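You operate a simulated robot arm through the tools that you are given. There is no shell and no other tool. Be economical: measure what you need, move in short steps, check, and stop when the job is done.

Carry out the task below with a simulated robot arm. There is one attempt and no reset: what you move stays moved.

## Task
Set the desk calendar to the date on the date card.
Fine: leave the card where it is.

It is judged by the outcome, as a careful person would: the job done as asked, and still so three seconds after it is handed in. It fails if anything else is knocked over, pushed out of place, dropped, spilled or broken.

## Robot
A 6-joint arm with a two-finger parallel gripper, fixed in place. Base frame: the origin is at the foot of the arm, x ahead of it, y to its left, z up; the work surface is at about z = 0. Lengths are in m, angles in degrees, forces in N, time in s.
With the tool pointing down near the work surface it reaches from about 0.14 to 0.58 m from the base axis. Its first joint turns from -66.0 to 66.0 degrees. Payload 2.1 kg.
The TCP is the grasp point between the finger pads, 0.03 m short of the fingertips. In the tool frame z runs along the fingers and y along their closing line. The gripper opens to 0.094 m. The fingers are 0.028 m wide and 0.01 m thick; the gripper's body (0.05 by 0.096 m) begins 0.055 m behind the TCP.
Orientation is told as [roll, pitch, yaw] about the base's x, y, z axes, in that order, counted from this pose: with the fingers straight down and closing along the base's y, the tool's x points along the base's -x, its y along +y and its z along -z.

## Interface
- The arm moves only by the tool jog_arm. Its argument "commands" is a list of rows, each a list of 2 entries, a list of its own where there are three numbers: the shift along the tool's x, y, z in m, then the turn, a rotation vector about the tool's x, y, z in degrees. In form: [[[tx, ty, tz], [ax, ay, az]], ...]. A call has 1 to 20 rows; each row is the pose to reach, as a shift and turn from the pose commanded when the call began, along the tool's axes at that moment. "jaw" is the opening, from 0 (shut) to 1 (fully open), set as the call begins (left out, the last holds). Rows are played at 5 a second. More than 0.05 m and 8.6 degrees between two rows, or a gripper value outside its range, and nothing of the call is played. A pose out of reach is approached as far as the arm can. The call stops where the force on the tool passes 40 N (or 10 N more than at its start, if that is more) or the arm is blocked; 0.2 s more then pass. The fingers move at their own pace (about 0.072 m/s each) and stop on an object; they squeeze with about 21 N. The grip force told is the motor's: it shows also when the fingers shut on nothing. Time passes only in rows, and 0.2 s behind the last, so rows that repeat a pose let the fingers close. The reply holds the time, the measured pose of the TCP, the force on the tool along the base axes, the opening and the grip force, in the units named above and with some noise, with the torque about the TCP (base axes, N m) and any sound that the robot's microphone picked up.
- Cameras (640 x 400 px; columns grow to the right, rows downward): "scene" is fixed at [0.0274, -0.3485, 0.5068]; the picture's right is [0.96, -0.29, 0.00], its down [-0.11, -0.35, -0.93] and it looks along [0.27, 0.89, -0.36] (base axes); focal length 308 px, centre (320, 200). "wrist" rides on the gripper at [0.076, 0.014, -0.102] in the tool frame; the picture's right is [-0.18, 0.98, 0.00], its down [-0.75, -0.14, -0.64] and it looks along [-0.63, -0.12, 0.77] (tool axes); focal length 243 px, centre (320, 200). There is no depth. A picture from a camera that has moved, and an enlarged one, comes with that camera's place and axes in the base frame and with its lens.
- get_image(camera): a new picture of that camera. The clock stands still meanwhile.
- zoom(camera, box): a new picture of the part [left, top, right, bottom] of that camera's present view, enlarged. The clock stands still meanwhile.
- hand_in(): hands the job in; it is judged then, once.

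Work in short steps. Places have to be worked out from the pictures, the camera data and where the tool is seen: move nearer, look again, correct. Check each grasp and each placing, and mend what went wrong. You have 120 turns and 68 pictures in all, those below and enlarged ones among them. Open the gripper and draw the arm clear of the work before you hand the job in, unless the task says otherwise; then end with one line.

The tools are called after "Request:" as a command line: name --argument value ..., lists and objects as JSON in quotes. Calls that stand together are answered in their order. jog_arm: Moves the arm, as the interface text tells. Its arguments: {"type":"object","properties":{"commands":{"type":"array","items":{"type":"array"}},"jaw":{"type":"number"}},"required":["commands"]} The other tools are called the same way: get_image (camera) takes a picture; zoom (camera, box) takes an enlarged picture of a part of a camera's view; hand_in () hands the job in.

At the start:

```text
t: 0.0
tool_pos: [0.2166, 0.2743, 0.3501]
ee_rot: [0.1, 0.0, 0.0]
ft_force: [-0.7, -0.2, -0.4]
moment: [0.01, 0.0, 0.02]
width: 0.0937
grasp_force: 0.0
```

scene: 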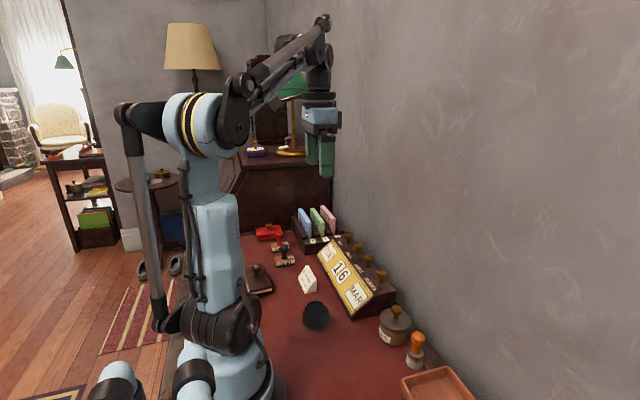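
wrist: 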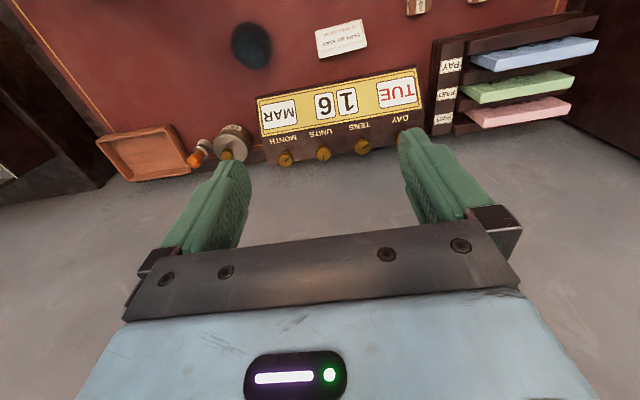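

The calendar shows TUE 16 MAR with four knobs on top (DAY, TENS, UNITS, MONTH). I zoom in on the card and the calendar.

Request:
zoom --camera "wrist" --box '[300, 10, 380, 60]'

Request:
zoom --camera "wrist" --box '[230, 60, 450, 190]'

Request:
zoom --camera "scene" --box '[280, 200, 440, 330]'

```text
8.00 times, centred on (340, 35) of wrist
camera zoom: at [0.142, 0.2899, 0.4525], right [0.18, 0.98, 0.0], down [0.75, -0.14, 0.64], along [0.63, -0.12, -0.77], focal length 1941 px, centre (160, 1520)
```

zoom: 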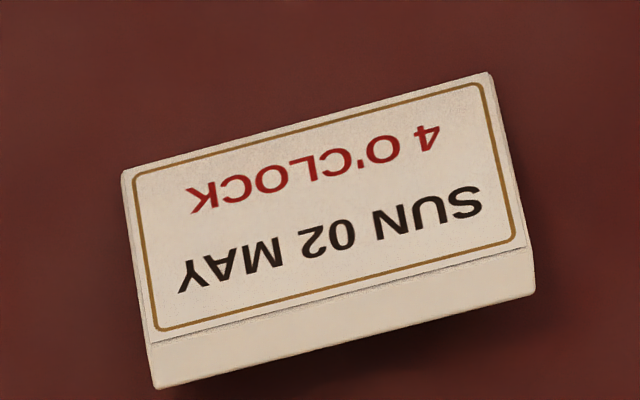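

```text
2.91 times, centred on (340, 125) of wrist
camera zoom: at [0.142, 0.2899, 0.4525], right [0.18, 0.98, 0.0], down [0.75, -0.14, 0.64], along [0.63, -0.12, -0.77], focal length 706 px, centre (262, 418)
```

zoom: 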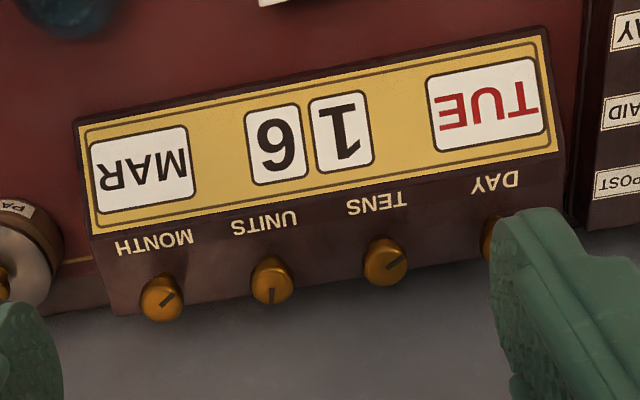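

```text
3.08 times, centred on (360, 265) of scene
camera zoom: at [0.0274, -0.3485, 0.5068], right [0.96, -0.29, 0.0], down [-0.11, -0.35, -0.93], along [0.27, 0.89, -0.36], focal length 949 px, centre (197, 0)
```

zoom: 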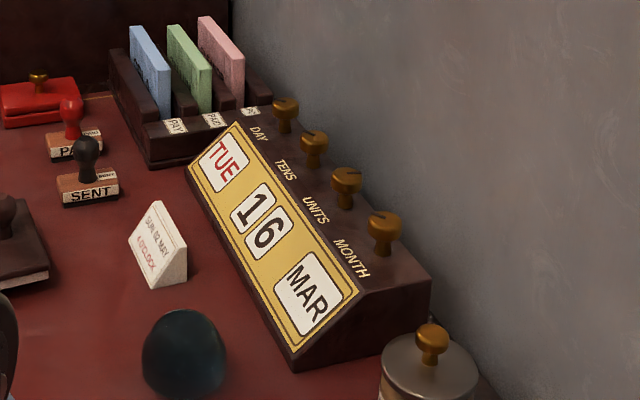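

The card says SUN 02 MAY. Triangulating puts the knob tops at about x 0.339, z 0.09, with UNITS at y 0.258 and 0.065 m between knobs. I narrow the jaw and move above UNITS for a closer look.

Request:
jog_arm --commands '[[[-0.02, -0.003, 0.03], [0, 0, 0]], [[-0.04, -0.006, 0.06], [0, 0, 0]], [[-0.06, -0.008, 0.09], [0, 0, 0]], [[-0.08, -0.011, 0.12], [0, 0, 0]], [[-0.1, -0.014, 0.145], [0, 0, 0]], [[-0.1224, -0.0163, 0.17], [0, 0, 0]], [[-0.1224, -0.0163, 0.18], [0, 0, 0]], [[-0.1224, -0.0163, 0.18], [0, 0, 0]]]' --jaw 0.45

Request:
get_image --camera "wrist"

Request:
zoom --camera "scene" --box '[280, 180, 440, 310]'

```text
t: 1.8
tool_pos: [0.3411, 0.2588, 0.1713]
ee_rot: [0.1, -0.1, 0.0]
ft_force: [-0.4, 0.3, 0.2]
moment: [-0.04, 0.02, 0.0]
width: 0.0422
grasp_force: 0.0
```

```text
62 pictures are left
camera wrist: at [0.2651, 0.2734, 0.2722], right [0.18, 0.98, 0.0], down [0.75, -0.14, 0.64], along [0.63, -0.12, -0.77], focal length 243 px, centre (320, 200)
```

wrist: 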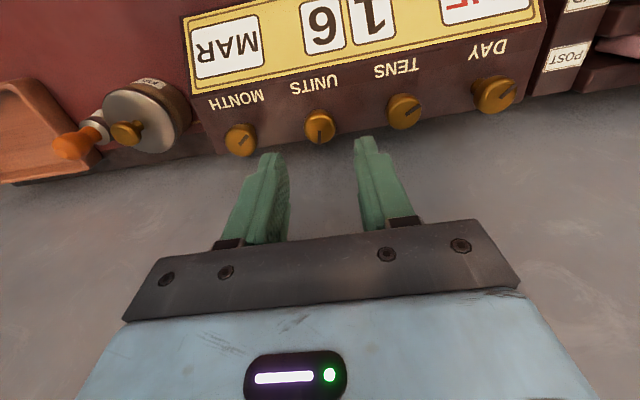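

```text
3.08 times, centred on (360, 245) of scene
camera zoom: at [0.0274, -0.3485, 0.5068], right [0.96, -0.29, 0.0], down [-0.11, -0.35, -0.93], along [0.27, 0.89, -0.36], focal length 949 px, centre (197, 62)
```

zoom: 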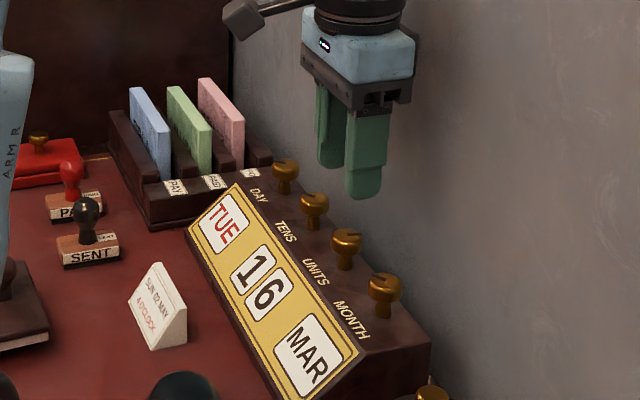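

Refined knob positions are x≈0.343, y≈0.1915 / 0.258 / 0.3245 / 0.390, with heads about 0.026 wide spanning z 0.077–0.093. The wall is close, at x≈0.39, so I'll keep the yaw within ±20°. I descend on UNITS at az=-20 and grip it.

Request:
jog_arm --commands '[[[-0.003, 0, 0.01], [0, 0, -8]], [[-0.003, 0, 0.02], [0, 0, -16]], [[-0.003, 0, 0.03], [0, 0, -20]], [[-0.003, 0, 0.045], [0, 0, -20]], [[-0.003, 0, 0.055], [0, 0, -20]], [[-0.003, 0, 0.065], [0, 0, -20]], [[-0.003, 0, 0.065], [0, 0, -20]]]' --jaw 0.45

Request:
zoom --camera "scene" --box '[280, 180, 440, 310]'

Request:
get_image --camera "wrist"

```text
t: 3.4
tool_pos: [0.343, 0.2584, 0.1057]
ee_rot: [-0.1, 0.0, 20.0]
ft_force: [-0.3, -0.2, -1.3]
moment: [-0.03, 0.0, 0.04]
width: 0.0422
grasp_force: 0.1
```

```text
3.08 times, centred on (360, 245) of scene
camera zoom: at [0.0274, -0.3485, 0.5068], right [0.96, -0.29, 0.0], down [-0.11, -0.35, -0.93], along [0.27, 0.89, -0.36], focal length 949 px, centre (197, 62)
```

zoom: 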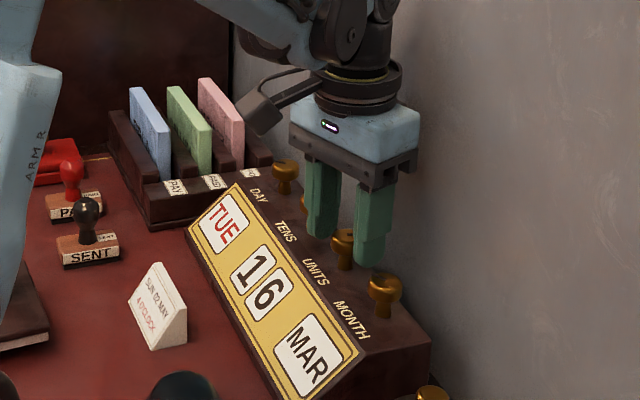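

```text
59 pictures are left
camera wrist: at [0.2673, 0.2471, 0.2081], right [-0.16, 0.99, 0.0], down [0.76, 0.12, 0.64], along [0.63, 0.11, -0.77], focal length 243 px, centre (320, 200)
```

wrist: 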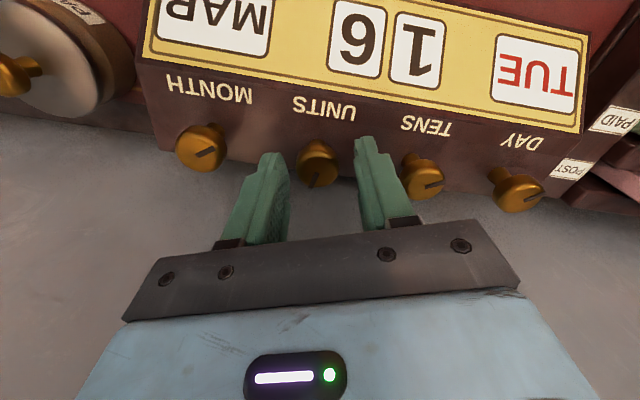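

The fingers straddle the UNITS knob, so I close on it.

Request:
jog_arm --commands '[[[0, 0, 0], [0, 0, 0]], [[0, 0, 0], [0, 0, 0]], [[0, 0, 0], [0, 0, 0]]]' --jaw 0

```text
t: 4.2
tool_pos: [0.3442, 0.2565, 0.1067]
ee_rot: [0.0, 0.0, 19.9]
ft_force: [6.4, -16.0, -6.4]
moment: [-0.4, -0.03, -0.02]
width: 0.0251
grasp_force: 45.1
```

It holds the knob at width 0.025, but with about 17 N of side force. I shift 2 mm along tool -y to relieve it, then turn clockwise step by step.

Request:
jog_arm --commands '[[[0, -0.001, 0], [0, 0, 0]], [[0, -0.002, 0], [0, 0, 0]], [[0, -0.002, 0], [0, 0, 5]], [[0, -0.002, 0], [0, 0, 10]], [[0, -0.002, 0], [0, 0, 15]], [[0, -0.002, 0], [0, 0, 20]], [[0, -0.002, 0], [0, 0, 20]]]'

Request:
zoom --camera "scene" --box '[280, 180, 440, 310]'

```text
t: 5.8
tool_pos: [0.3443, 0.257, 0.1054]
ee_rot: [0.1, 0.0, -0.1]
ft_force: [5.1, 2.8, 10.7]
moment: [0.06, -0.83, 0.02]
width: 0.0252
grasp_force: 45.3
```

```text
3.08 times, centred on (360, 245) of scene
camera zoom: at [0.0274, -0.3485, 0.5068], right [0.96, -0.29, 0.0], down [-0.11, -0.35, -0.93], along [0.27, 0.89, -0.36], focal length 949 px, centre (197, 62)
```

zoom: 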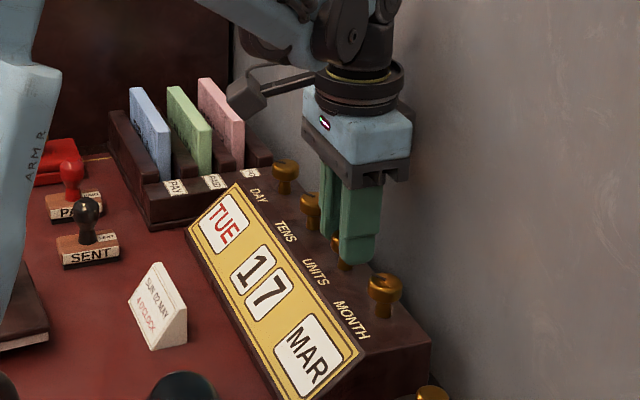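

Clockwise 20° took UNITS from 6 to 7, which fits 36° steps. I need 2, so I turn counter-clockwise in strokes, first to yaw +24.

Request:
jog_arm --commands '[[[-0.001, 0, 0], [0, 0, -6]], [[-0.001, 0, 0], [0, 0, -12]], [[-0.001, 0, 0], [0, 0, -18]], [[-0.001, 0, 0], [0, 0, -24]], [[-0.001, 0, 0], [0, 0, -24]]]'

Request:
jog_arm --commands '[[[0, 0, 0], [0, 0, 0]], [[0, 0, 0], [0, 0, 0]], [[0, 0, 0], [0, 0, 8]], [[0, 0, 0], [0, 0, 16]], [[0, 0, 0], [0, 0, 24]], [[0, 0, 0], [0, 0, 32]], [[0, 0, 0], [0, 0, 40]], [[0, 0, 0], [0, 0, 48]], [[0, 0, 0], [0, 0, 48]]]' --jaw 0.42

Request:
zoom --camera "scene" --box '[280, 180, 440, 310]'

```text
t: 7.0
tool_pos: [0.3438, 0.2571, 0.1061]
ee_rot: [0.1, 0.1, 24.2]
ft_force: [-15.9, 5.7, 26.2]
moment: [0.07, 0.77, -0.04]
width: 0.0251
grasp_force: 45.3
```

```text
t: 9.0
tool_pos: [0.3453, 0.2566, 0.1067]
ee_rot: [0.1, -0.1, -24.2]
ft_force: [0.3, -0.6, 0.3]
moment: [-0.03, -0.01, -0.02]
width: 0.0397
grasp_force: 0.1
```

```text
3.08 times, centred on (360, 245) of scene
camera zoom: at [0.0274, -0.3485, 0.5068], right [0.96, -0.29, 0.0], down [-0.11, -0.35, -0.93], along [0.27, 0.89, -0.36], focal length 949 px, centre (197, 62)
```

zoom: 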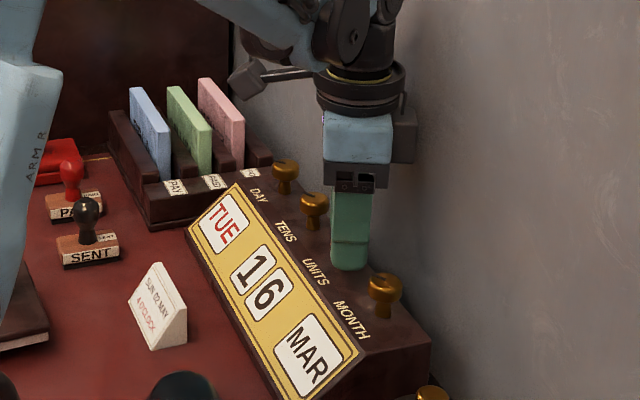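

It is back at 6 and force-free. I re-grip, easing x back 1 mm, and turn 48° counter-clockwise.

Request:
jog_arm --commands '[[[0.001, 0, -0.001], [0, 0, 0]], [[0.001, 0, -0.001], [0, 0, 0]], [[0.001, 0, -0.001], [0, 0, 0]], [[0.001, 0, -0.001], [0, 0, -6]], [[0.001, 0, -0.001], [0, 0, -12]], [[0.001, 0, -0.001], [0, 0, -18]], [[0.001, 0, -0.001], [0, 0, -24]], [[0.001, 0, -0.001], [0, 0, -30]], [[0.001, 0, -0.001], [0, 0, -36]], [[0.001, 0, -0.001], [0, 0, -42]], [[0.001, 0, -0.001], [0, 0, -48]], [[0.001, 0, -0.001], [0, 0, -48]]]' --jaw 0

Request:
zoom --camera "scene" --box '[280, 180, 440, 310]'

```text
t: 11.6
tool_pos: [0.3448, 0.2568, 0.1068]
ee_rot: [0.1, -0.1, 24.1]
ft_force: [15.8, 4.7, -23.5]
moment: [0.01, -0.1, 0.01]
width: 0.0251
grasp_force: 45.3
```

```text
3.08 times, centred on (360, 245) of scene
camera zoom: at [0.0275, -0.3484, 0.5069], right [0.96, -0.29, 0.0], down [-0.11, -0.35, -0.93], along [0.27, 0.89, -0.36], focal length 949 px, centre (197, 62)
```

zoom: 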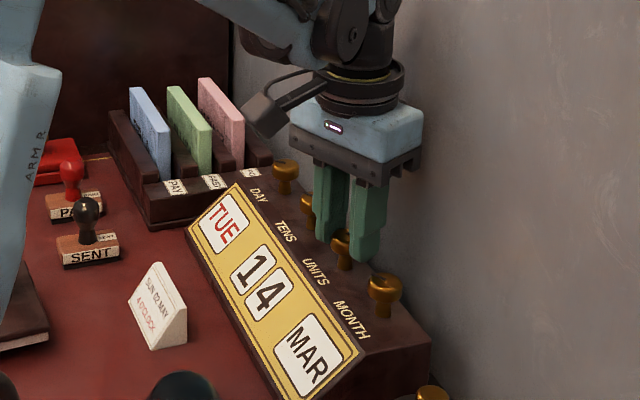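

It now reads 4 after roughly 52° in total, so the steps are nearer 24–30°. I release, rotate back and re-grip with half the offset, then turn another 48°.

Request:
jog_arm --commands '[[[0, 0, 0], [0, 0, 0]], [[0, 0, 0], [0, 0, 0]], [[-0.0005, 0, 0.0005], [0, 0, 8]], [[-0.0005, 0, 0.0005], [0, 0, 16]], [[-0.0005, 0, 0.0005], [0, 0, 24]], [[-0.0005, 0, 0.0005], [0, 0, 32]], [[-0.0005, 0, 0.0005], [0, 0, 40]], [[-0.0005, 0, 0.0005], [0, 0, 48]], [[-0.0005, 0, 0.0005], [0, 0, 48]]]' --jaw 0.42

Request:
jog_arm --commands '[[[0, 0, 0], [0, 0, 0]], [[0, 0, 0], [0, 0, 0]], [[0, 0, 0], [0, 0, 0]], [[0, 0, 0], [0, 0, -6]], [[0, 0, 0], [0, 0, -12]], [[0, 0, 0], [0, 0, -18]], [[0, 0, 0], [0, 0, -24]], [[0, 0, 0], [0, 0, -30]], [[0, 0, 0], [0, 0, -36]], [[0, 0, 0], [0, 0, -42]], [[0, 0, 0], [0, 0, -48]], [[0, 0, 0], [0, 0, -48]]]' --jaw 0

Request:
zoom --camera "scene" --box '[280, 180, 440, 310]'

```text
t: 13.6
tool_pos: [0.3449, 0.2562, 0.106]
ee_rot: [0.2, 0.0, -24.1]
ft_force: [-0.2, 0.8, -0.4]
moment: [0.01, 0.01, 0.01]
width: 0.0396
grasp_force: 0.1
```

```text
t: 16.2
tool_pos: [0.3453, 0.2576, 0.1074]
ee_rot: [0.1, -0.2, 24.1]
ft_force: [7.6, 5.1, 5.9]
moment: [-0.17, 0.49, 0.02]
width: 0.0256
grasp_force: 44.9
```

```text
3.08 times, centred on (360, 245) of scene
camera zoom: at [0.0274, -0.3485, 0.5068], right [0.96, -0.29, 0.0], down [-0.11, -0.35, -0.93], along [0.27, 0.89, -0.36], focal length 949 px, centre (197, 62)
```

zoom: 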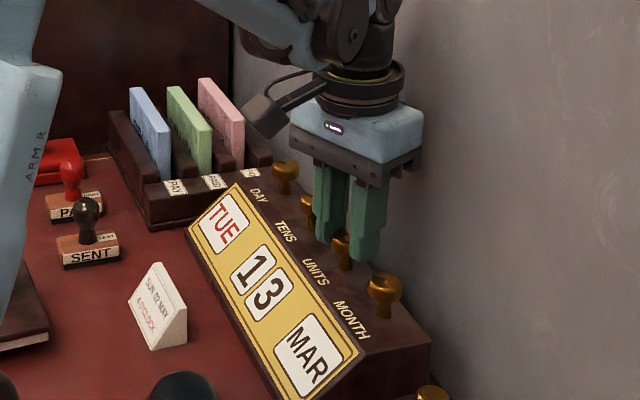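

It reads 3, consistent with 36° detents. I release, rotate back, re-grip and turn 36° more.

Request:
jog_arm --commands '[[[0, 0, 0], [0, 0, 0]], [[0, 0, 0], [0, 0, 0]], [[0, 0, 0], [0, 0, 8]], [[0, 0, 0], [0, 0, 16]], [[0, 0, 0], [0, 0, 24]], [[0, 0, 0], [0, 0, 32]], [[0, 0, 0], [0, 0, 40]], [[0, 0, 0], [0, 0, 44]], [[0, 0, 0], [0, 0, 44]]]' --jaw 0.42

Request:
jog_arm --commands '[[[0, 0, 0], [0, 0, 0]], [[0, 0, 0], [0, 0, 0]], [[0, 0, 0], [0, 0, 0]], [[0, 0, 0], [0, 0, -6]], [[0, 0, 0], [0, 0, -12]], [[0, 0, 0], [0, 0, -18]], [[0, 0, 0], [0, 0, -24]], [[0, 0, 0], [0, 0, -30]], [[0, 0, 0], [0, 0, -36]], [[0, 0, 0], [0, 0, -36]]]' --jaw 0

Request:
jog_arm --commands '[[[0, 0, 0], [0, 0, 0]], [[0, 0, 0], [0, 0, 0]], [[0, 0, -0.02], [0, 0, 0]], [[0, 0, -0.05], [0, 0, 0]], [[0, 0, -0.06], [0, 0, 0]]]' --jaw 0.42

Request:
get_image --camera "wrist"

Request:
zoom --camera "scene" --box '[280, 180, 440, 310]'

```text
t: 18.2
tool_pos: [0.3443, 0.2568, 0.1062]
ee_rot: [0.2, -0.1, -20.1]
ft_force: [-0.4, 0.1, 0.1]
moment: [-0.01, -0.02, 0.02]
width: 0.0395
grasp_force: 0.0
```

```text
t: 20.4
tool_pos: [0.3435, 0.2571, 0.1062]
ee_rot: [0.1, -0.2, 16.1]
ft_force: [0.3, -1.2, -1.9]
moment: [-0.14, 0.26, 0.01]
width: 0.0253
grasp_force: 44.9
```

```text
t: 21.6
tool_pos: [0.3446, 0.2561, 0.1657]
ee_rot: [0.1, -0.1, 15.9]
ft_force: [-0.2, 0.3, 0.4]
moment: [-0.06, 0.01, 0.04]
width: 0.0393
grasp_force: 0.1
```

```text
54 pictures are left
camera wrist: at [0.2677, 0.251, 0.2679], right [-0.09, 1.0, 0.0], down [0.76, 0.07, 0.64], along [0.64, 0.06, -0.77], focal length 243 px, centre (320, 200)
```

wrist: 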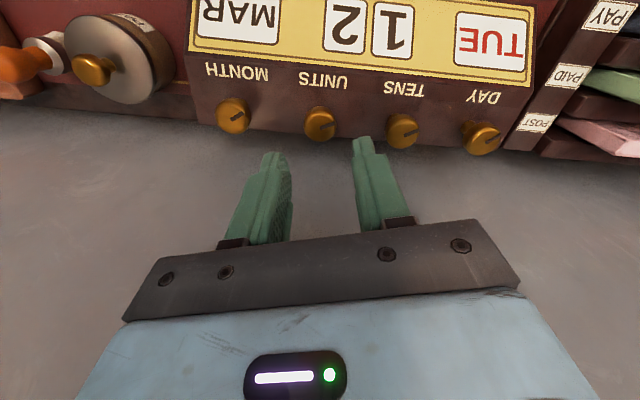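

```text
3.08 times, centred on (360, 245) of scene
camera zoom: at [0.0274, -0.3485, 0.5068], right [0.96, -0.29, 0.0], down [-0.11, -0.35, -0.93], along [0.27, 0.89, -0.36], focal length 949 px, centre (197, 62)
```

zoom: 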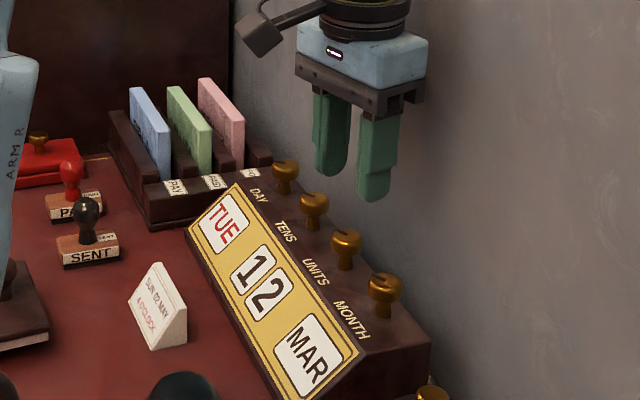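

UNITS reads 2. Next is TENS at y≈0.323: I move above it, descend at yaw -24, grip, and turn 36° counter-clockwise.

Request:
jog_arm --commands '[[[-0.006, 0.02, 0], [0, 0, 8]], [[-0.012, 0.042, 0], [0, 0, 16]], [[-0.0182, 0.0634, 0], [0, 0, 24]], [[-0.0182, 0.0634, 0], [0, 0, 32]], [[-0.0182, 0.0634, 0.01], [0, 0, 40]], [[-0.0182, 0.0634, 0.03], [0, 0, 40]], [[-0.0182, 0.0634, 0.05], [0, 0, 40]], [[-0.0182, 0.0634, 0.06], [0, 0, 40]], [[-0.0182, 0.0634, 0.06], [0, 0, 40]]]' --jaw 0.42

Request:
jog_arm --commands '[[[0, 0, 0], [0, 0, 0]], [[0, 0, 0], [0, 0, 0]], [[0, 0, 0], [0, 0, 0]]]' --jaw 0

```text
t: 23.6
tool_pos: [0.3442, 0.3229, 0.1054]
ee_rot: [0.1, 0.0, -24.0]
ft_force: [0.3, 0.2, 0.4]
moment: [-0.03, 0.02, 0.02]
width: 0.0396
grasp_force: 0.1
```

```text
t: 24.4
tool_pos: [0.3446, 0.3221, 0.1073]
ee_rot: [0.2, 0.0, -24.0]
ft_force: [1.6, 1.4, -6.1]
moment: [0.06, 0.07, -0.02]
width: 0.0253
grasp_force: 45.3
```

The grip is clean with little side force. I turn 48° counter-clockwise and check.

Request:
jog_arm --commands '[[[0, 0, 0], [0, 0, -6]], [[0, 0, 0], [0, 0, -12]], [[0, 0, 0], [0, 0, -18]], [[0, 0, 0], [0, 0, -24]], [[0, 0, 0], [0, 0, -30]], [[0, 0, 0], [0, 0, -36]], [[0, 0, 0], [0, 0, -42]], [[0, 0, 0], [0, 0, -48]], [[0, 0, 0], [0, 0, -48]]]'

Request:
zoom --camera "scene" --box '[280, 180, 440, 310]'

```text
t: 26.4
tool_pos: [0.3444, 0.3217, 0.1051]
ee_rot: [0.1, -0.2, 24.2]
ft_force: [10.4, 8.1, -21.2]
moment: [0.2, -0.41, 0.02]
width: 0.0255
grasp_force: 45.4
```

```text
3.08 times, centred on (360, 245) of scene
camera zoom: at [0.0275, -0.3484, 0.5069], right [0.96, -0.29, 0.0], down [-0.11, -0.35, -0.93], along [0.27, 0.89, -0.36], focal length 949 px, centre (197, 62)
```

zoom: 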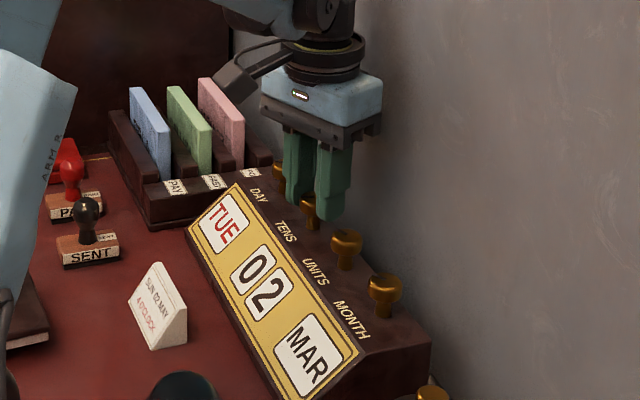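

TENS shows 0. I release, lift and check that it holds.

Request:
jog_arm --commands '[[[0, 0, 0], [0, 0, 0]], [[0, 0, 0], [0, 0, 0]], [[0, 0, -0.02], [0, 0, 0]], [[0, 0, -0.05], [0, 0, 0]], [[0, 0, -0.06], [0, 0, 0]], [[0, 0, -0.06], [0, 0, 0]]]' --jaw 0.42

Request:
get_image --camera "wrist"

```text
t: 27.8
tool_pos: [0.3438, 0.3229, 0.1663]
ee_rot: [0.0, -0.1, 24.0]
ft_force: [-0.6, 0.5, 0.0]
moment: [0.01, 0.0, -0.01]
width: 0.0397
grasp_force: 0.0
```

```text
51 pictures are left
camera wrist: at [0.2697, 0.3066, 0.2684], right [-0.23, 0.97, 0.0], down [0.75, 0.18, 0.64], along [0.62, 0.15, -0.77], focal length 243 px, centre (320, 200)
```

wrist: 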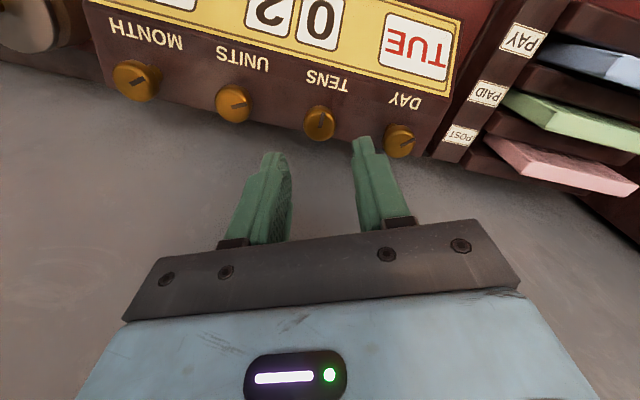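

The calendar reads TUE 02 MAR. DAY must go back two steps (TUE→MON→SUN), so I move to y≈0.389, descend and grip.

Request:
jog_arm --commands '[[[-0.009, 0.02, 0], [0, 0, 8]], [[-0.018, 0.04, 0], [0, 0, 16]], [[-0.0268, 0.0603, 0], [0, 0, 24]], [[-0.0268, 0.0603, 0], [0, 0, 32]], [[-0.0268, 0.0603, 0], [0, 0, 40]], [[-0.0268, 0.0603, 0.01], [0, 0, 48]], [[-0.0268, 0.0603, 0.03], [0, 0, 48]], [[-0.0268, 0.0603, 0.05], [0, 0, 48]], [[-0.0268, 0.0603, 0.06], [0, 0, 48]], [[-0.0268, 0.0603, 0.06], [0, 0, 48]]]' --jaw 0.42

Request:
jog_arm --commands '[[[0, 0, 0], [0, 0, 0]], [[0, 0, 0], [0, 0, 0]], [[0, 0, 0], [0, 0, 0]]]' --jaw 0

```text
t: 30.0
tool_pos: [0.3446, 0.3884, 0.1071]
ee_rot: [0.1, 0.0, -24.0]
ft_force: [-0.2, -0.7, -0.3]
moment: [0.0, 0.0, -0.02]
width: 0.0395
grasp_force: 0.0
```

```text
t: 30.8
tool_pos: [0.3457, 0.3907, 0.1068]
ee_rot: [0.2, -0.1, -24.0]
ft_force: [8.5, 12.7, -6.6]
moment: [0.39, -0.13, 0.01]
width: 0.0255
grasp_force: 45.1
```

The grip is good with about 15 N of side force. I shift 1.5 mm along tool +y and turn 48° counter-clockwise.

Request:
jog_arm --commands '[[[0, 0.0015, 0], [0, 0, 0]], [[0, 0.0015, 0], [0, 0, -6]], [[0, 0.0015, 0], [0, 0, -12]], [[0, 0.0015, 0], [0, 0, -18]], [[0, 0.0015, 0], [0, 0, -24]], [[0, 0.0015, 0], [0, 0, -30]], [[0, 0.0015, 0], [0, 0, -36]], [[0, 0.0015, 0], [0, 0, -42]], [[0, 0.0015, 0], [0, 0, -48]], [[0, 0.0015, 0], [0, 0, -48]]]'

Request:
zoom --camera "scene" --box '[280, 180, 440, 310]'

```text
t: 33.0
tool_pos: [0.3443, 0.3899, 0.1068]
ee_rot: [0.1, 0.0, 24.1]
ft_force: [-7.0, 1.7, 11.3]
moment: [-0.19, 0.83, -0.2]
width: 0.0252
grasp_force: 44.6
```

```text
3.08 times, centred on (360, 245) of scene
camera zoom: at [0.0274, -0.3485, 0.5068], right [0.96, -0.29, 0.0], down [-0.11, -0.35, -0.93], along [0.27, 0.89, -0.36], focal length 949 px, centre (197, 62)
```

zoom: 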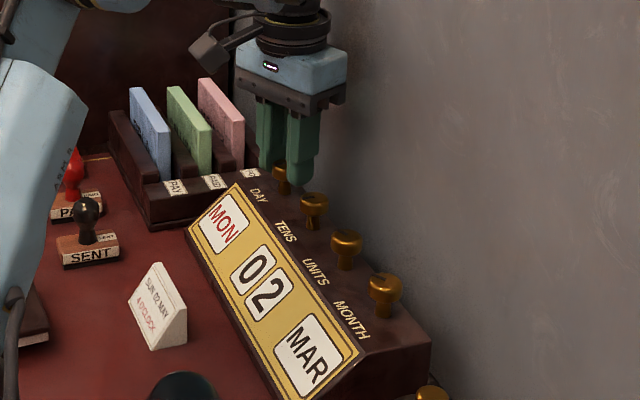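

It shows MON. I make another stroke for SUN.

Request:
jog_arm --commands '[[[0, 0, 0], [0, 0, 0]], [[0, 0, 0], [0, 0, 0]], [[0, 0, 0], [0, 0, 8]], [[0, 0, 0], [0, 0, 16]], [[0, 0, 0], [0, 0, 24]], [[0, 0, 0], [0, 0, 32]], [[0, 0, 0], [0, 0, 40]], [[0, 0, 0], [0, 0, 48]], [[0, 0, 0], [0, 0, 48]]]' --jaw 0.42

Request:
jog_arm --commands '[[[0, 0, 0], [0, 0, 0]], [[0, 0, 0], [0, 0, 0]], [[0, 0, 0], [0, 0, 0]], [[0, 0, 0], [0, 0, -6]], [[0, 0, 0], [0, 0, -12]], [[0, 0, 0], [0, 0, -18]], [[0, 0, 0], [0, 0, -24]], [[0, 0, 0], [0, 0, -30]], [[0, 0, 0], [0, 0, -36]], [[0, 0, 0], [0, 0, -42]], [[0, 0, 0], [0, 0, -48]], [[0, 0, 0], [0, 0, -48]]]' --jaw 0

Request:
jog_arm --commands '[[[0, 0, 0], [0, 0, 0]], [[0, 0, 0], [0, 0, 0]], [[0, 0, -0.02], [0, 0, 0]], [[0, 0, -0.05], [0, 0, 0]], [[0, 0, -0.06], [0, 0, 0]], [[0, 0, -0.06], [0, 0, 0]]]' --jaw 0.42

Request:
zoom --camera "scene" --box '[280, 180, 440, 310]'

```text
t: 35.0
tool_pos: [0.3454, 0.3908, 0.1063]
ee_rot: [0.1, 0.0, -24.1]
ft_force: [0.3, 0.1, -0.3]
moment: [0.01, 0.04, -0.02]
width: 0.0395
grasp_force: 0.0
```

```text
t: 37.6
tool_pos: [0.3452, 0.3906, 0.1065]
ee_rot: [0.0, -0.1, 24.1]
ft_force: [1.5, -6.6, 4.1]
moment: [-0.22, 0.0, -0.25]
width: 0.0251
grasp_force: 45.2
```

```text
t: 39.0
tool_pos: [0.3449, 0.3896, 0.1669]
ee_rot: [0.0, 0.0, 24.0]
ft_force: [0.0, -0.8, -0.2]
moment: [0.01, 0.0, 0.02]
width: 0.0395
grasp_force: 0.2
```

```text
3.08 times, centred on (360, 245) of scene
camera zoom: at [0.0274, -0.3485, 0.5068], right [0.96, -0.29, 0.0], down [-0.11, -0.35, -0.93], along [0.27, 0.89, -0.36], focal length 949 px, centre (197, 62)
```

zoom: 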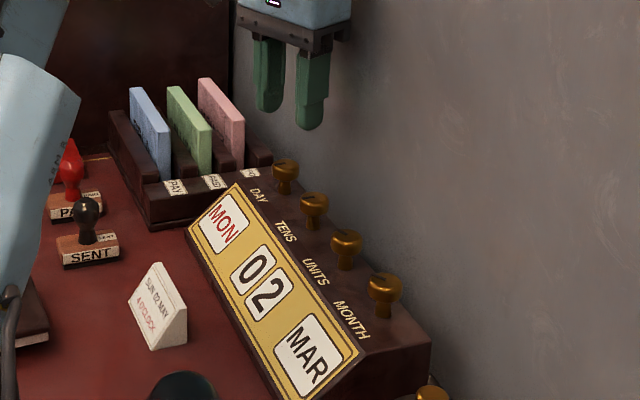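

It is still MON, and there was −0.25 N·m of residual torque, so there may be an end stop or a slip. I check the notch.

Request:
zoom --camera "wrist" --box '[180, 40, 420, 190]'

```text
2.67 times, centred on (300, 115) of wrist
camera zoom: at [0.2704, 0.3734, 0.268], right [-0.23, 0.97, 0.0], down [0.75, 0.18, 0.64], along [0.62, 0.15, -0.77], focal length 647 px, centre (373, 427)
```

zoom: 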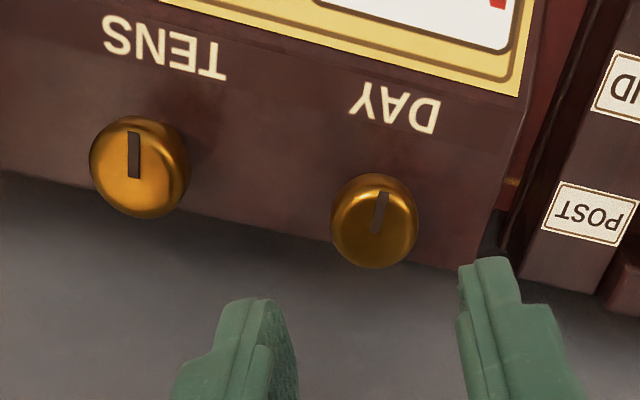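

The notch points straight at the label, as TENS does at 0, so MON is the zero end stop and it doesn't wrap. I need 6 steps clockwise to SUN, so I descend at yaw +24 and start clockwise strokes.

Request:
jog_arm --commands '[[[0, 0, 0.02], [0, 0, 0]], [[0, 0, 0.04], [0, 0, 0]], [[0, 0, 0.06], [0, 0, 0]], [[0, 0, 0.06], [0, 0, 0]]]' --jaw 0.42

Request:
jog_arm --commands '[[[0, 0, 0], [0, 0, 0]], [[0, 0, 0], [0, 0, 0]], [[0, 0, 0], [0, 0, 0]], [[0, 0, 0], [0, 0, 6]], [[0, 0, 0], [0, 0, 12]], [[0, 0, 0], [0, 0, 18]], [[0, 0, 0], [0, 0, 24]], [[0, 0, 0], [0, 0, 30]], [[0, 0, 0], [0, 0, 36]], [[0, 0, 0], [0, 0, 42]], [[0, 0, 0], [0, 0, 48]], [[0, 0, 0], [0, 0, 48]]]' --jaw 0

Request:
jog_arm --commands '[[[0, 0, 0], [0, 0, 0]], [[0, 0, 0], [0, 0, 0]], [[0, 0, 0], [0, 0, -8]], [[0, 0, 0], [0, 0, -16]], [[0, 0, 0], [0, 0, -24]], [[0, 0, 0], [0, 0, -32]], [[0, 0, 0], [0, 0, -40]], [[0, 0, 0], [0, 0, -48]], [[0, 0, 0], [0, 0, -48]]]' --jaw 0.42

Request:
jog_arm --commands '[[[0, 0, 0], [0, 0, 0]], [[0, 0, 0], [0, 0, 0]], [[0, 0, 0], [0, 0, 0]], [[0, 0, 0], [0, 0, 6]], [[0, 0, 0], [0, 0, 12]], [[0, 0, 0], [0, 0, 18]], [[0, 0, 0], [0, 0, 24]], [[0, 0, 0], [0, 0, 30]], [[0, 0, 0], [0, 0, 36]], [[0, 0, 0], [0, 0, 42]], [[0, 0, 0], [0, 0, 48]], [[0, 0, 0], [0, 0, 48]]]' --jaw 0

Request:
zoom --camera "scene" --box '[280, 180, 440, 310]'

```text
t: 40.0
tool_pos: [0.3461, 0.39, 0.1059]
ee_rot: [0.0, -0.1, 24.0]
ft_force: [0.1, -0.4, -0.1]
moment: [-0.01, -0.03, 0.01]
width: 0.0393
grasp_force: 0.1
```

```text
t: 42.6
tool_pos: [0.3462, 0.3893, 0.1064]
ee_rot: [0.0, 0.0, -24.1]
ft_force: [-7.4, -14.1, -23.1]
moment: [-0.28, 0.24, 0.01]
width: 0.0252
grasp_force: 45.0
```

```text
t: 44.6
tool_pos: [0.3454, 0.3905, 0.1069]
ee_rot: [0.0, -0.1, 24.1]
ft_force: [0.5, -0.2, 0.5]
moment: [0.03, 0.0, 0.0]
width: 0.0393
grasp_force: 0.1
```

```text
t: 47.2
tool_pos: [0.3457, 0.3889, 0.1073]
ee_rot: [0.0, 0.0, -24.0]
ft_force: [-6.5, -9.1, -7.7]
moment: [-0.38, -0.1, 0.01]
width: 0.0254
grasp_force: 45.0
```

```text
3.08 times, centred on (360, 245) of scene
camera zoom: at [0.0274, -0.3485, 0.5068], right [0.96, -0.29, 0.0], down [-0.11, -0.35, -0.93], along [0.27, 0.89, -0.36], focal length 949 px, centre (197, 62)
```

zoom: 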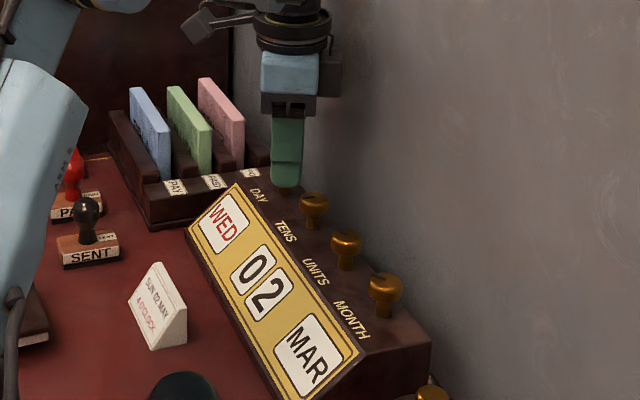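

Now WED, two steps forward in order. I keep going with three more clockwise strokes, nudging y by −0.8 mm.

Request:
jog_arm --commands '[[[0, 0, 0], [0, 0, 0]], [[0, 0, 0], [0, 0, 0]], [[0, -0.0008, 0], [0, 0, -8]], [[0, -0.0008, 0], [0, 0, -16]], [[0, -0.0008, 0], [0, 0, -24]], [[0, -0.0008, 0], [0, 0, -32]], [[0, -0.0008, 0], [0, 0, -40]], [[0, -0.0008, 0], [0, 0, -48]], [[0, -0.0008, 0], [0, 0, -48]]]' --jaw 0.42

Request:
jog_arm --commands '[[[0, 0, 0], [0, 0, 0]], [[0, 0, 0], [0, 0, 0]], [[0, 0, 0], [0, 0, 0]], [[0, 0, 0], [0, 0, 6]], [[0, 0, 0], [0, 0, 12]], [[0, 0, 0], [0, 0, 18]], [[0, 0, 0], [0, 0, 24]], [[0, 0, 0], [0, 0, 30]], [[0, 0, 0], [0, 0, 36]], [[0, 0, 0], [0, 0, 42]], [[0, 0, 0], [0, 0, 48]], [[0, 0, 0], [0, 0, 48]]]' --jaw 0

Request:
jog_arm --commands '[[[0, 0, 0], [0, 0, 0]], [[0, 0, 0], [0, 0, 0]], [[0, 0, 0], [0, 0, -8]], [[0, 0, 0], [0, 0, -16]], [[0, 0, 0], [0, 0, -24]], [[0, 0, 0], [0, 0, -32]], [[0, 0, 0], [0, 0, -40]], [[0, 0, 0], [0, 0, -48]], [[0, 0, 0], [0, 0, -48]]]' --jaw 0.42

Request:
jog_arm --commands '[[[0, 0, 0], [0, 0, 0]], [[0, 0, 0], [0, 0, 0]], [[0, 0, 0], [0, 0, 0]], [[0, 0, 0], [0, 0, 6]], [[0, 0, 0], [0, 0, 12]], [[0, 0, 0], [0, 0, 18]], [[0, 0, 0], [0, 0, 24]], [[0, 0, 0], [0, 0, 30]], [[0, 0, 0], [0, 0, 36]], [[0, 0, 0], [0, 0, 42]], [[0, 0, 0], [0, 0, 48]], [[0, 0, 0], [0, 0, 48]]]' --jaw 0

Request:
jog_arm --commands '[[[0, 0, 0], [0, 0, 0]], [[0, 0, 0], [0, 0, 0]], [[0, 0, 0], [0, 0, -8]], [[0, 0, 0], [0, 0, -16]], [[0, 0, 0], [0, 0, -24]], [[0, 0, 0], [0, 0, -32]], [[0, 0, 0], [0, 0, -40]], [[0, 0, 0], [0, 0, -48]], [[0, 0, 0], [0, 0, -48]]]' --jaw 0.42

Request:
jog_arm --commands '[[[0, 0, 0], [0, 0, 0]], [[0, 0, 0], [0, 0, 0]], [[0, 0, 0], [0, 0, 0]], [[0, 0, 0], [0, 0, 6]], [[0, 0, 0], [0, 0, 12]], [[0, 0, 0], [0, 0, 18]], [[0, 0, 0], [0, 0, 24]], [[0, 0, 0], [0, 0, 30]], [[0, 0, 0], [0, 0, 36]], [[0, 0, 0], [0, 0, 42]], [[0, 0, 0], [0, 0, 48]], [[0, 0, 0], [0, 0, 48]]]' --jaw 0

Request:
zoom --camera "scene" --box '[280, 180, 440, 310]'

```text
t: 49.2
tool_pos: [0.3451, 0.3895, 0.108]
ee_rot: [0.0, -0.1, 24.1]
ft_force: [-1.1, 0.3, 0.3]
moment: [-0.02, 0.01, 0.04]
width: 0.0394
grasp_force: 0.0
```

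```text
t: 51.8
tool_pos: [0.3444, 0.3903, 0.1069]
ee_rot: [0.0, 0.1, -24.1]
ft_force: [-5.4, 12.0, 5.3]
moment: [-0.02, -0.51, 0.0]
width: 0.0255
grasp_force: 44.9
```

```text
t: 53.8
tool_pos: [0.3438, 0.389, 0.1072]
ee_rot: [0.0, 0.0, 24.1]
ft_force: [-0.3, 1.2, -0.4]
moment: [-0.01, -0.03, 0.03]
width: 0.0394
grasp_force: 0.0
```

```text
t: 56.4
tool_pos: [0.3452, 0.3908, 0.1072]
ee_rot: [0.2, 0.0, -24.0]
ft_force: [-4.0, 17.4, -2.8]
moment: [0.11, -0.65, 0.0]
width: 0.0253
grasp_force: 44.9
```

```text
t: 58.4
tool_pos: [0.3437, 0.3881, 0.1069]
ee_rot: [-0.1, -0.1, 24.1]
ft_force: [-0.3, -0.3, -0.3]
moment: [-0.01, -0.02, 0.01]
width: 0.0397
grasp_force: 0.1
```

```text
t: 61.0
tool_pos: [0.3451, 0.3894, 0.1069]
ee_rot: [0.1, 0.2, -24.1]
ft_force: [-8.7, 13.4, 7.4]
moment: [0.24, -0.13, 0.02]
width: 0.0251
grasp_force: 45.2
```

```text
3.08 times, centred on (360, 245) of scene
camera zoom: at [0.0274, -0.3485, 0.5068], right [0.96, -0.29, 0.0], down [-0.11, -0.35, -0.93], along [0.27, 0.89, -0.36], focal length 949 px, centre (197, 62)
```

zoom: 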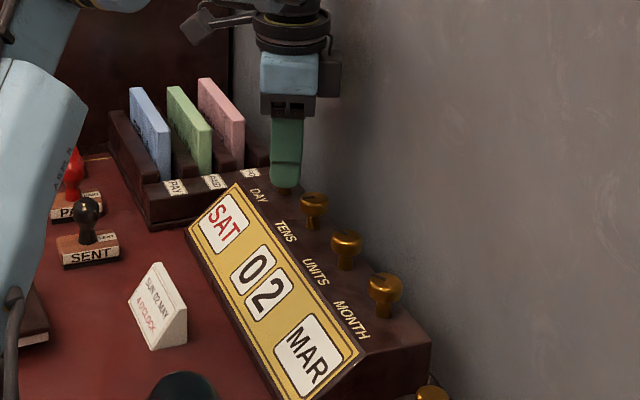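

SAT. One more stroke should reach SUN, and then I lift.

Request:
jog_arm --commands '[[[0, 0, 0], [0, 0, 0]], [[0, 0, 0], [0, 0, 0]], [[0, 0.0004, 0], [0, 0, -8]], [[0, 0.0004, 0], [0, 0, -16]], [[0, 0.0004, 0], [0, 0, -24]], [[0, 0.0004, 0], [0, 0, -32]], [[0, 0.0004, 0], [0, 0, -40]], [[0, 0.0004, 0], [0, 0, -48]], [[0, 0.0004, 0], [0, 0, -48]]]' --jaw 0.42

Request:
jog_arm --commands '[[[0, 0, 0], [0, 0, 0]], [[0, 0, 0], [0, 0, 0]], [[0, 0, 0], [0, 0, 0]], [[0, 0, 0], [0, 0, 6]], [[0, 0, 0], [0, 0, 12]], [[0, 0, 0], [0, 0, 18]], [[0, 0, 0], [0, 0, 24]], [[0, 0, 0], [0, 0, 30]], [[0, 0, 0], [0, 0, 36]], [[0, 0, 0], [0, 0, 42]], [[0, 0, 0], [0, 0, 48]], [[0, 0, 0], [0, 0, 48]]]' --jaw 0

Request:
jog_arm --commands '[[[0, 0, 0], [0, 0, 0]], [[0, 0, 0], [0, 0, 0]], [[0, 0, -0.02], [0, 0, 0]], [[0, 0, -0.05], [0, 0, 0]], [[0, 0, -0.06], [0, 0, 0]], [[0, 0, -0.06], [0, 0, 0]]]' --jaw 0.42

Request:
zoom --camera "scene" --box '[280, 180, 440, 310]'

```text
t: 63.0
tool_pos: [0.3443, 0.3904, 0.107]
ee_rot: [0.0, -0.2, 24.2]
ft_force: [-0.4, -0.1, 0.2]
moment: [0.01, -0.02, 0.03]
width: 0.0392
grasp_force: 0.1
```

```text
t: 65.6
tool_pos: [0.3456, 0.3903, 0.1068]
ee_rot: [0.1, 0.0, -24.2]
ft_force: [-1.7, -1.7, -7.3]
moment: [0.17, 0.56, 0.25]
width: 0.0253
grasp_force: 44.8
```

```text
t: 67.0
tool_pos: [0.3447, 0.3896, 0.1679]
ee_rot: [0.1, 0.0, -24.0]
ft_force: [-0.1, -0.7, -0.2]
moment: [0.0, -0.03, 0.0]
width: 0.0397
grasp_force: 0.0
```

```text
3.08 times, centred on (360, 245) of scene
camera zoom: at [0.0274, -0.3485, 0.5068], right [0.96, -0.29, 0.0], down [-0.11, -0.35, -0.93], along [0.27, 0.89, -0.36], focal length 949 px, centre (197, 62)
```

zoom: 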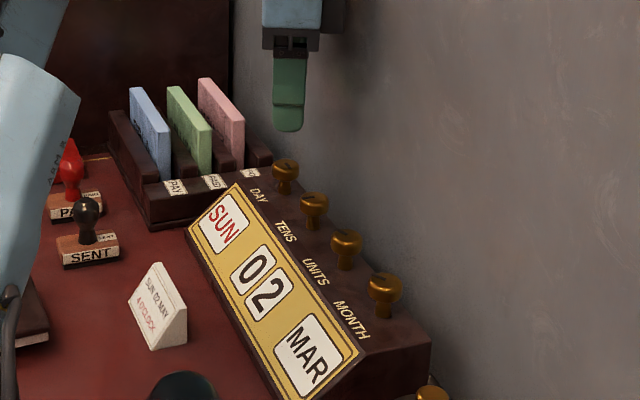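

SUN is set, with the end stop felt. For MONTH I move to y≈0.190, descend at yaw +24 and grip.

Request:
jog_arm --commands '[[[-0.0135, -0.0303, -0.01], [0, 0, -8]], [[-0.027, -0.0606, -0.01], [0, 0, -16]], [[-0.0405, -0.0909, -0.01], [0, 0, -24]], [[-0.054, -0.1212, -0.01], [0, 0, -32]], [[-0.0675, -0.1515, -0.01], [0, 0, -40]], [[-0.081, -0.1818, 0], [0, 0, -48]], [[-0.081, -0.1818, 0.02], [0, 0, -48]], [[-0.081, -0.1818, 0.04], [0, 0, -48]], [[-0.081, -0.1818, 0.06], [0, 0, -48]], [[-0.081, -0.1818, 0.06], [0, 0, -48]]]' --jaw 0.42

Request:
jog_arm --commands '[[[0, 0, 0], [0, 0, 0]], [[0, 0, 0], [0, 0, 0]], [[0, 0, 0], [0, 0, 0]]]' --jaw 0

```text
t: 69.2
tool_pos: [0.3447, 0.1916, 0.1054]
ee_rot: [-0.1, -0.1, 24.0]
ft_force: [0.5, -0.6, -0.7]
moment: [0.0, -0.01, -0.02]
width: 0.0396
grasp_force: 0.1
```

```text
t: 70.0
tool_pos: [0.3448, 0.1899, 0.1054]
ee_rot: [0.1, 0.0, 24.0]
ft_force: [0.7, -1.6, -8.5]
moment: [-0.04, -0.07, 0.04]
width: 0.0254
grasp_force: 44.7
```

The grip is clean. I turn 48° clockwise and look.

Request:
jog_arm --commands '[[[0, 0, 0], [0, 0, 6]], [[0, 0, 0], [0, 0, 12]], [[0, 0, 0], [0, 0, 18]], [[0, 0, 0], [0, 0, 24]], [[0, 0, 0], [0, 0, 30]], [[0, 0, 0], [0, 0, 36]], [[0, 0, 0], [0, 0, 42]], [[0, 0, 0], [0, 0, 48]], [[0, 0, 0], [0, 0, 48]]]'

Request:
zoom --camera "scene" --box '[280, 180, 440, 310]'

```text
t: 72.0
tool_pos: [0.3444, 0.19, 0.1067]
ee_rot: [-0.1, -0.1, -24.1]
ft_force: [2.1, -20.7, -29.8]
moment: [-0.24, 0.38, 0.01]
width: 0.0254
grasp_force: 44.8
```

```text
3.08 times, centred on (360, 245) of scene
camera zoom: at [0.0275, -0.3484, 0.5069], right [0.96, -0.29, 0.0], down [-0.11, -0.35, -0.93], along [0.27, 0.89, -0.36], focal length 949 px, centre (197, 62)
```

zoom: 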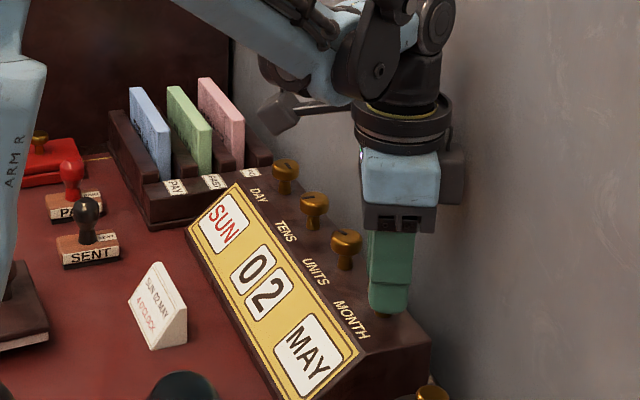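

The calendar shows SUN 02 MAY. I release, lift well clear and verify.

Request:
jog_arm --commands '[[[0, 0, 0], [0, 0, 0]], [[0, 0, 0], [0, 0, 0]], [[0, 0, -0.02], [0, 0, 0]], [[0, 0, -0.05], [0, 0, 0]], [[0, 0, -0.09], [0, 0, 0]], [[0.03, 0, -0.12], [0, 0, -8]], [[0.06, 0, -0.15], [0, 0, -16]], [[0.08, 0, -0.18], [0, 0, -24]], [[0.08, 0, -0.2], [0, 0, -24]], [[0.08, 0, -0.2], [0, 0, -24]]]' --jaw 0.42

Request:
zoom --camera "scene" --box '[280, 180, 440, 310]'

Request:
get_image --camera "wrist"

Request:
get_image --camera "scene"

```text
t: 74.2
tool_pos: [0.2714, 0.2229, 0.306]
ee_rot: [0.1, 0.0, 0.0]
ft_force: [-1.1, 0.4, 0.8]
moment: [0.0, 0.01, -0.02]
width: 0.0395
grasp_force: 0.0
```

```text
3.08 times, centred on (360, 245) of scene
camera zoom: at [0.0274, -0.3485, 0.5068], right [0.96, -0.29, 0.0], down [-0.11, -0.35, -0.93], along [0.27, 0.89, -0.36], focal length 949 px, centre (197, 62)
```

zoom: 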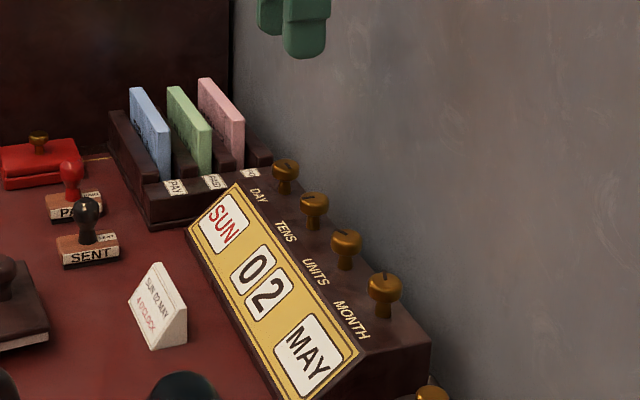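

```text
42 pictures are left
camera wrist: at [0.1959, 0.2384, 0.4085], right [0.18, 0.98, 0.0], down [0.75, -0.14, 0.64], along [0.63, -0.12, -0.77], focal length 243 px, centre (320, 200)
```

wrist: 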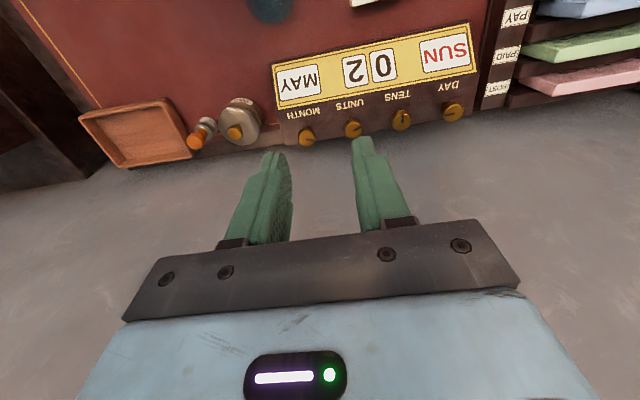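

```text
41 pictures are left
```

scene: 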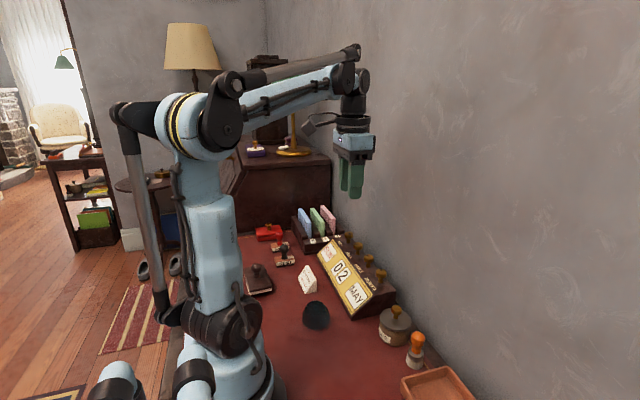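

The calendar reads SUN 02 MAY, nothing else has moved, and the arm is clear. I open the gripper fully and hand in.

Request:
jog_arm --commands '[[[0, 0, -0.02], [0, 0, 0]], [[0, 0, -0.02], [0, 0, 0]], [[0, 0, -0.02], [0, 0, 0]]]' --jaw 1

Request:
hand_in

```text
t: 75.0
tool_pos: [0.2726, 0.2229, 0.3259]
ee_rot: [0.2, 0.0, 0.0]
ft_force: [-0.4, -0.2, -1.1]
moment: [0.03, 0.02, 0.03]
width: 0.094
grasp_force: 0.1
```

```text
The job is handed in.
```

The desk calendar now reads SUN 02 MAY, matching the date card, which stayed where it was; nothing else was moved and the job is handed in.
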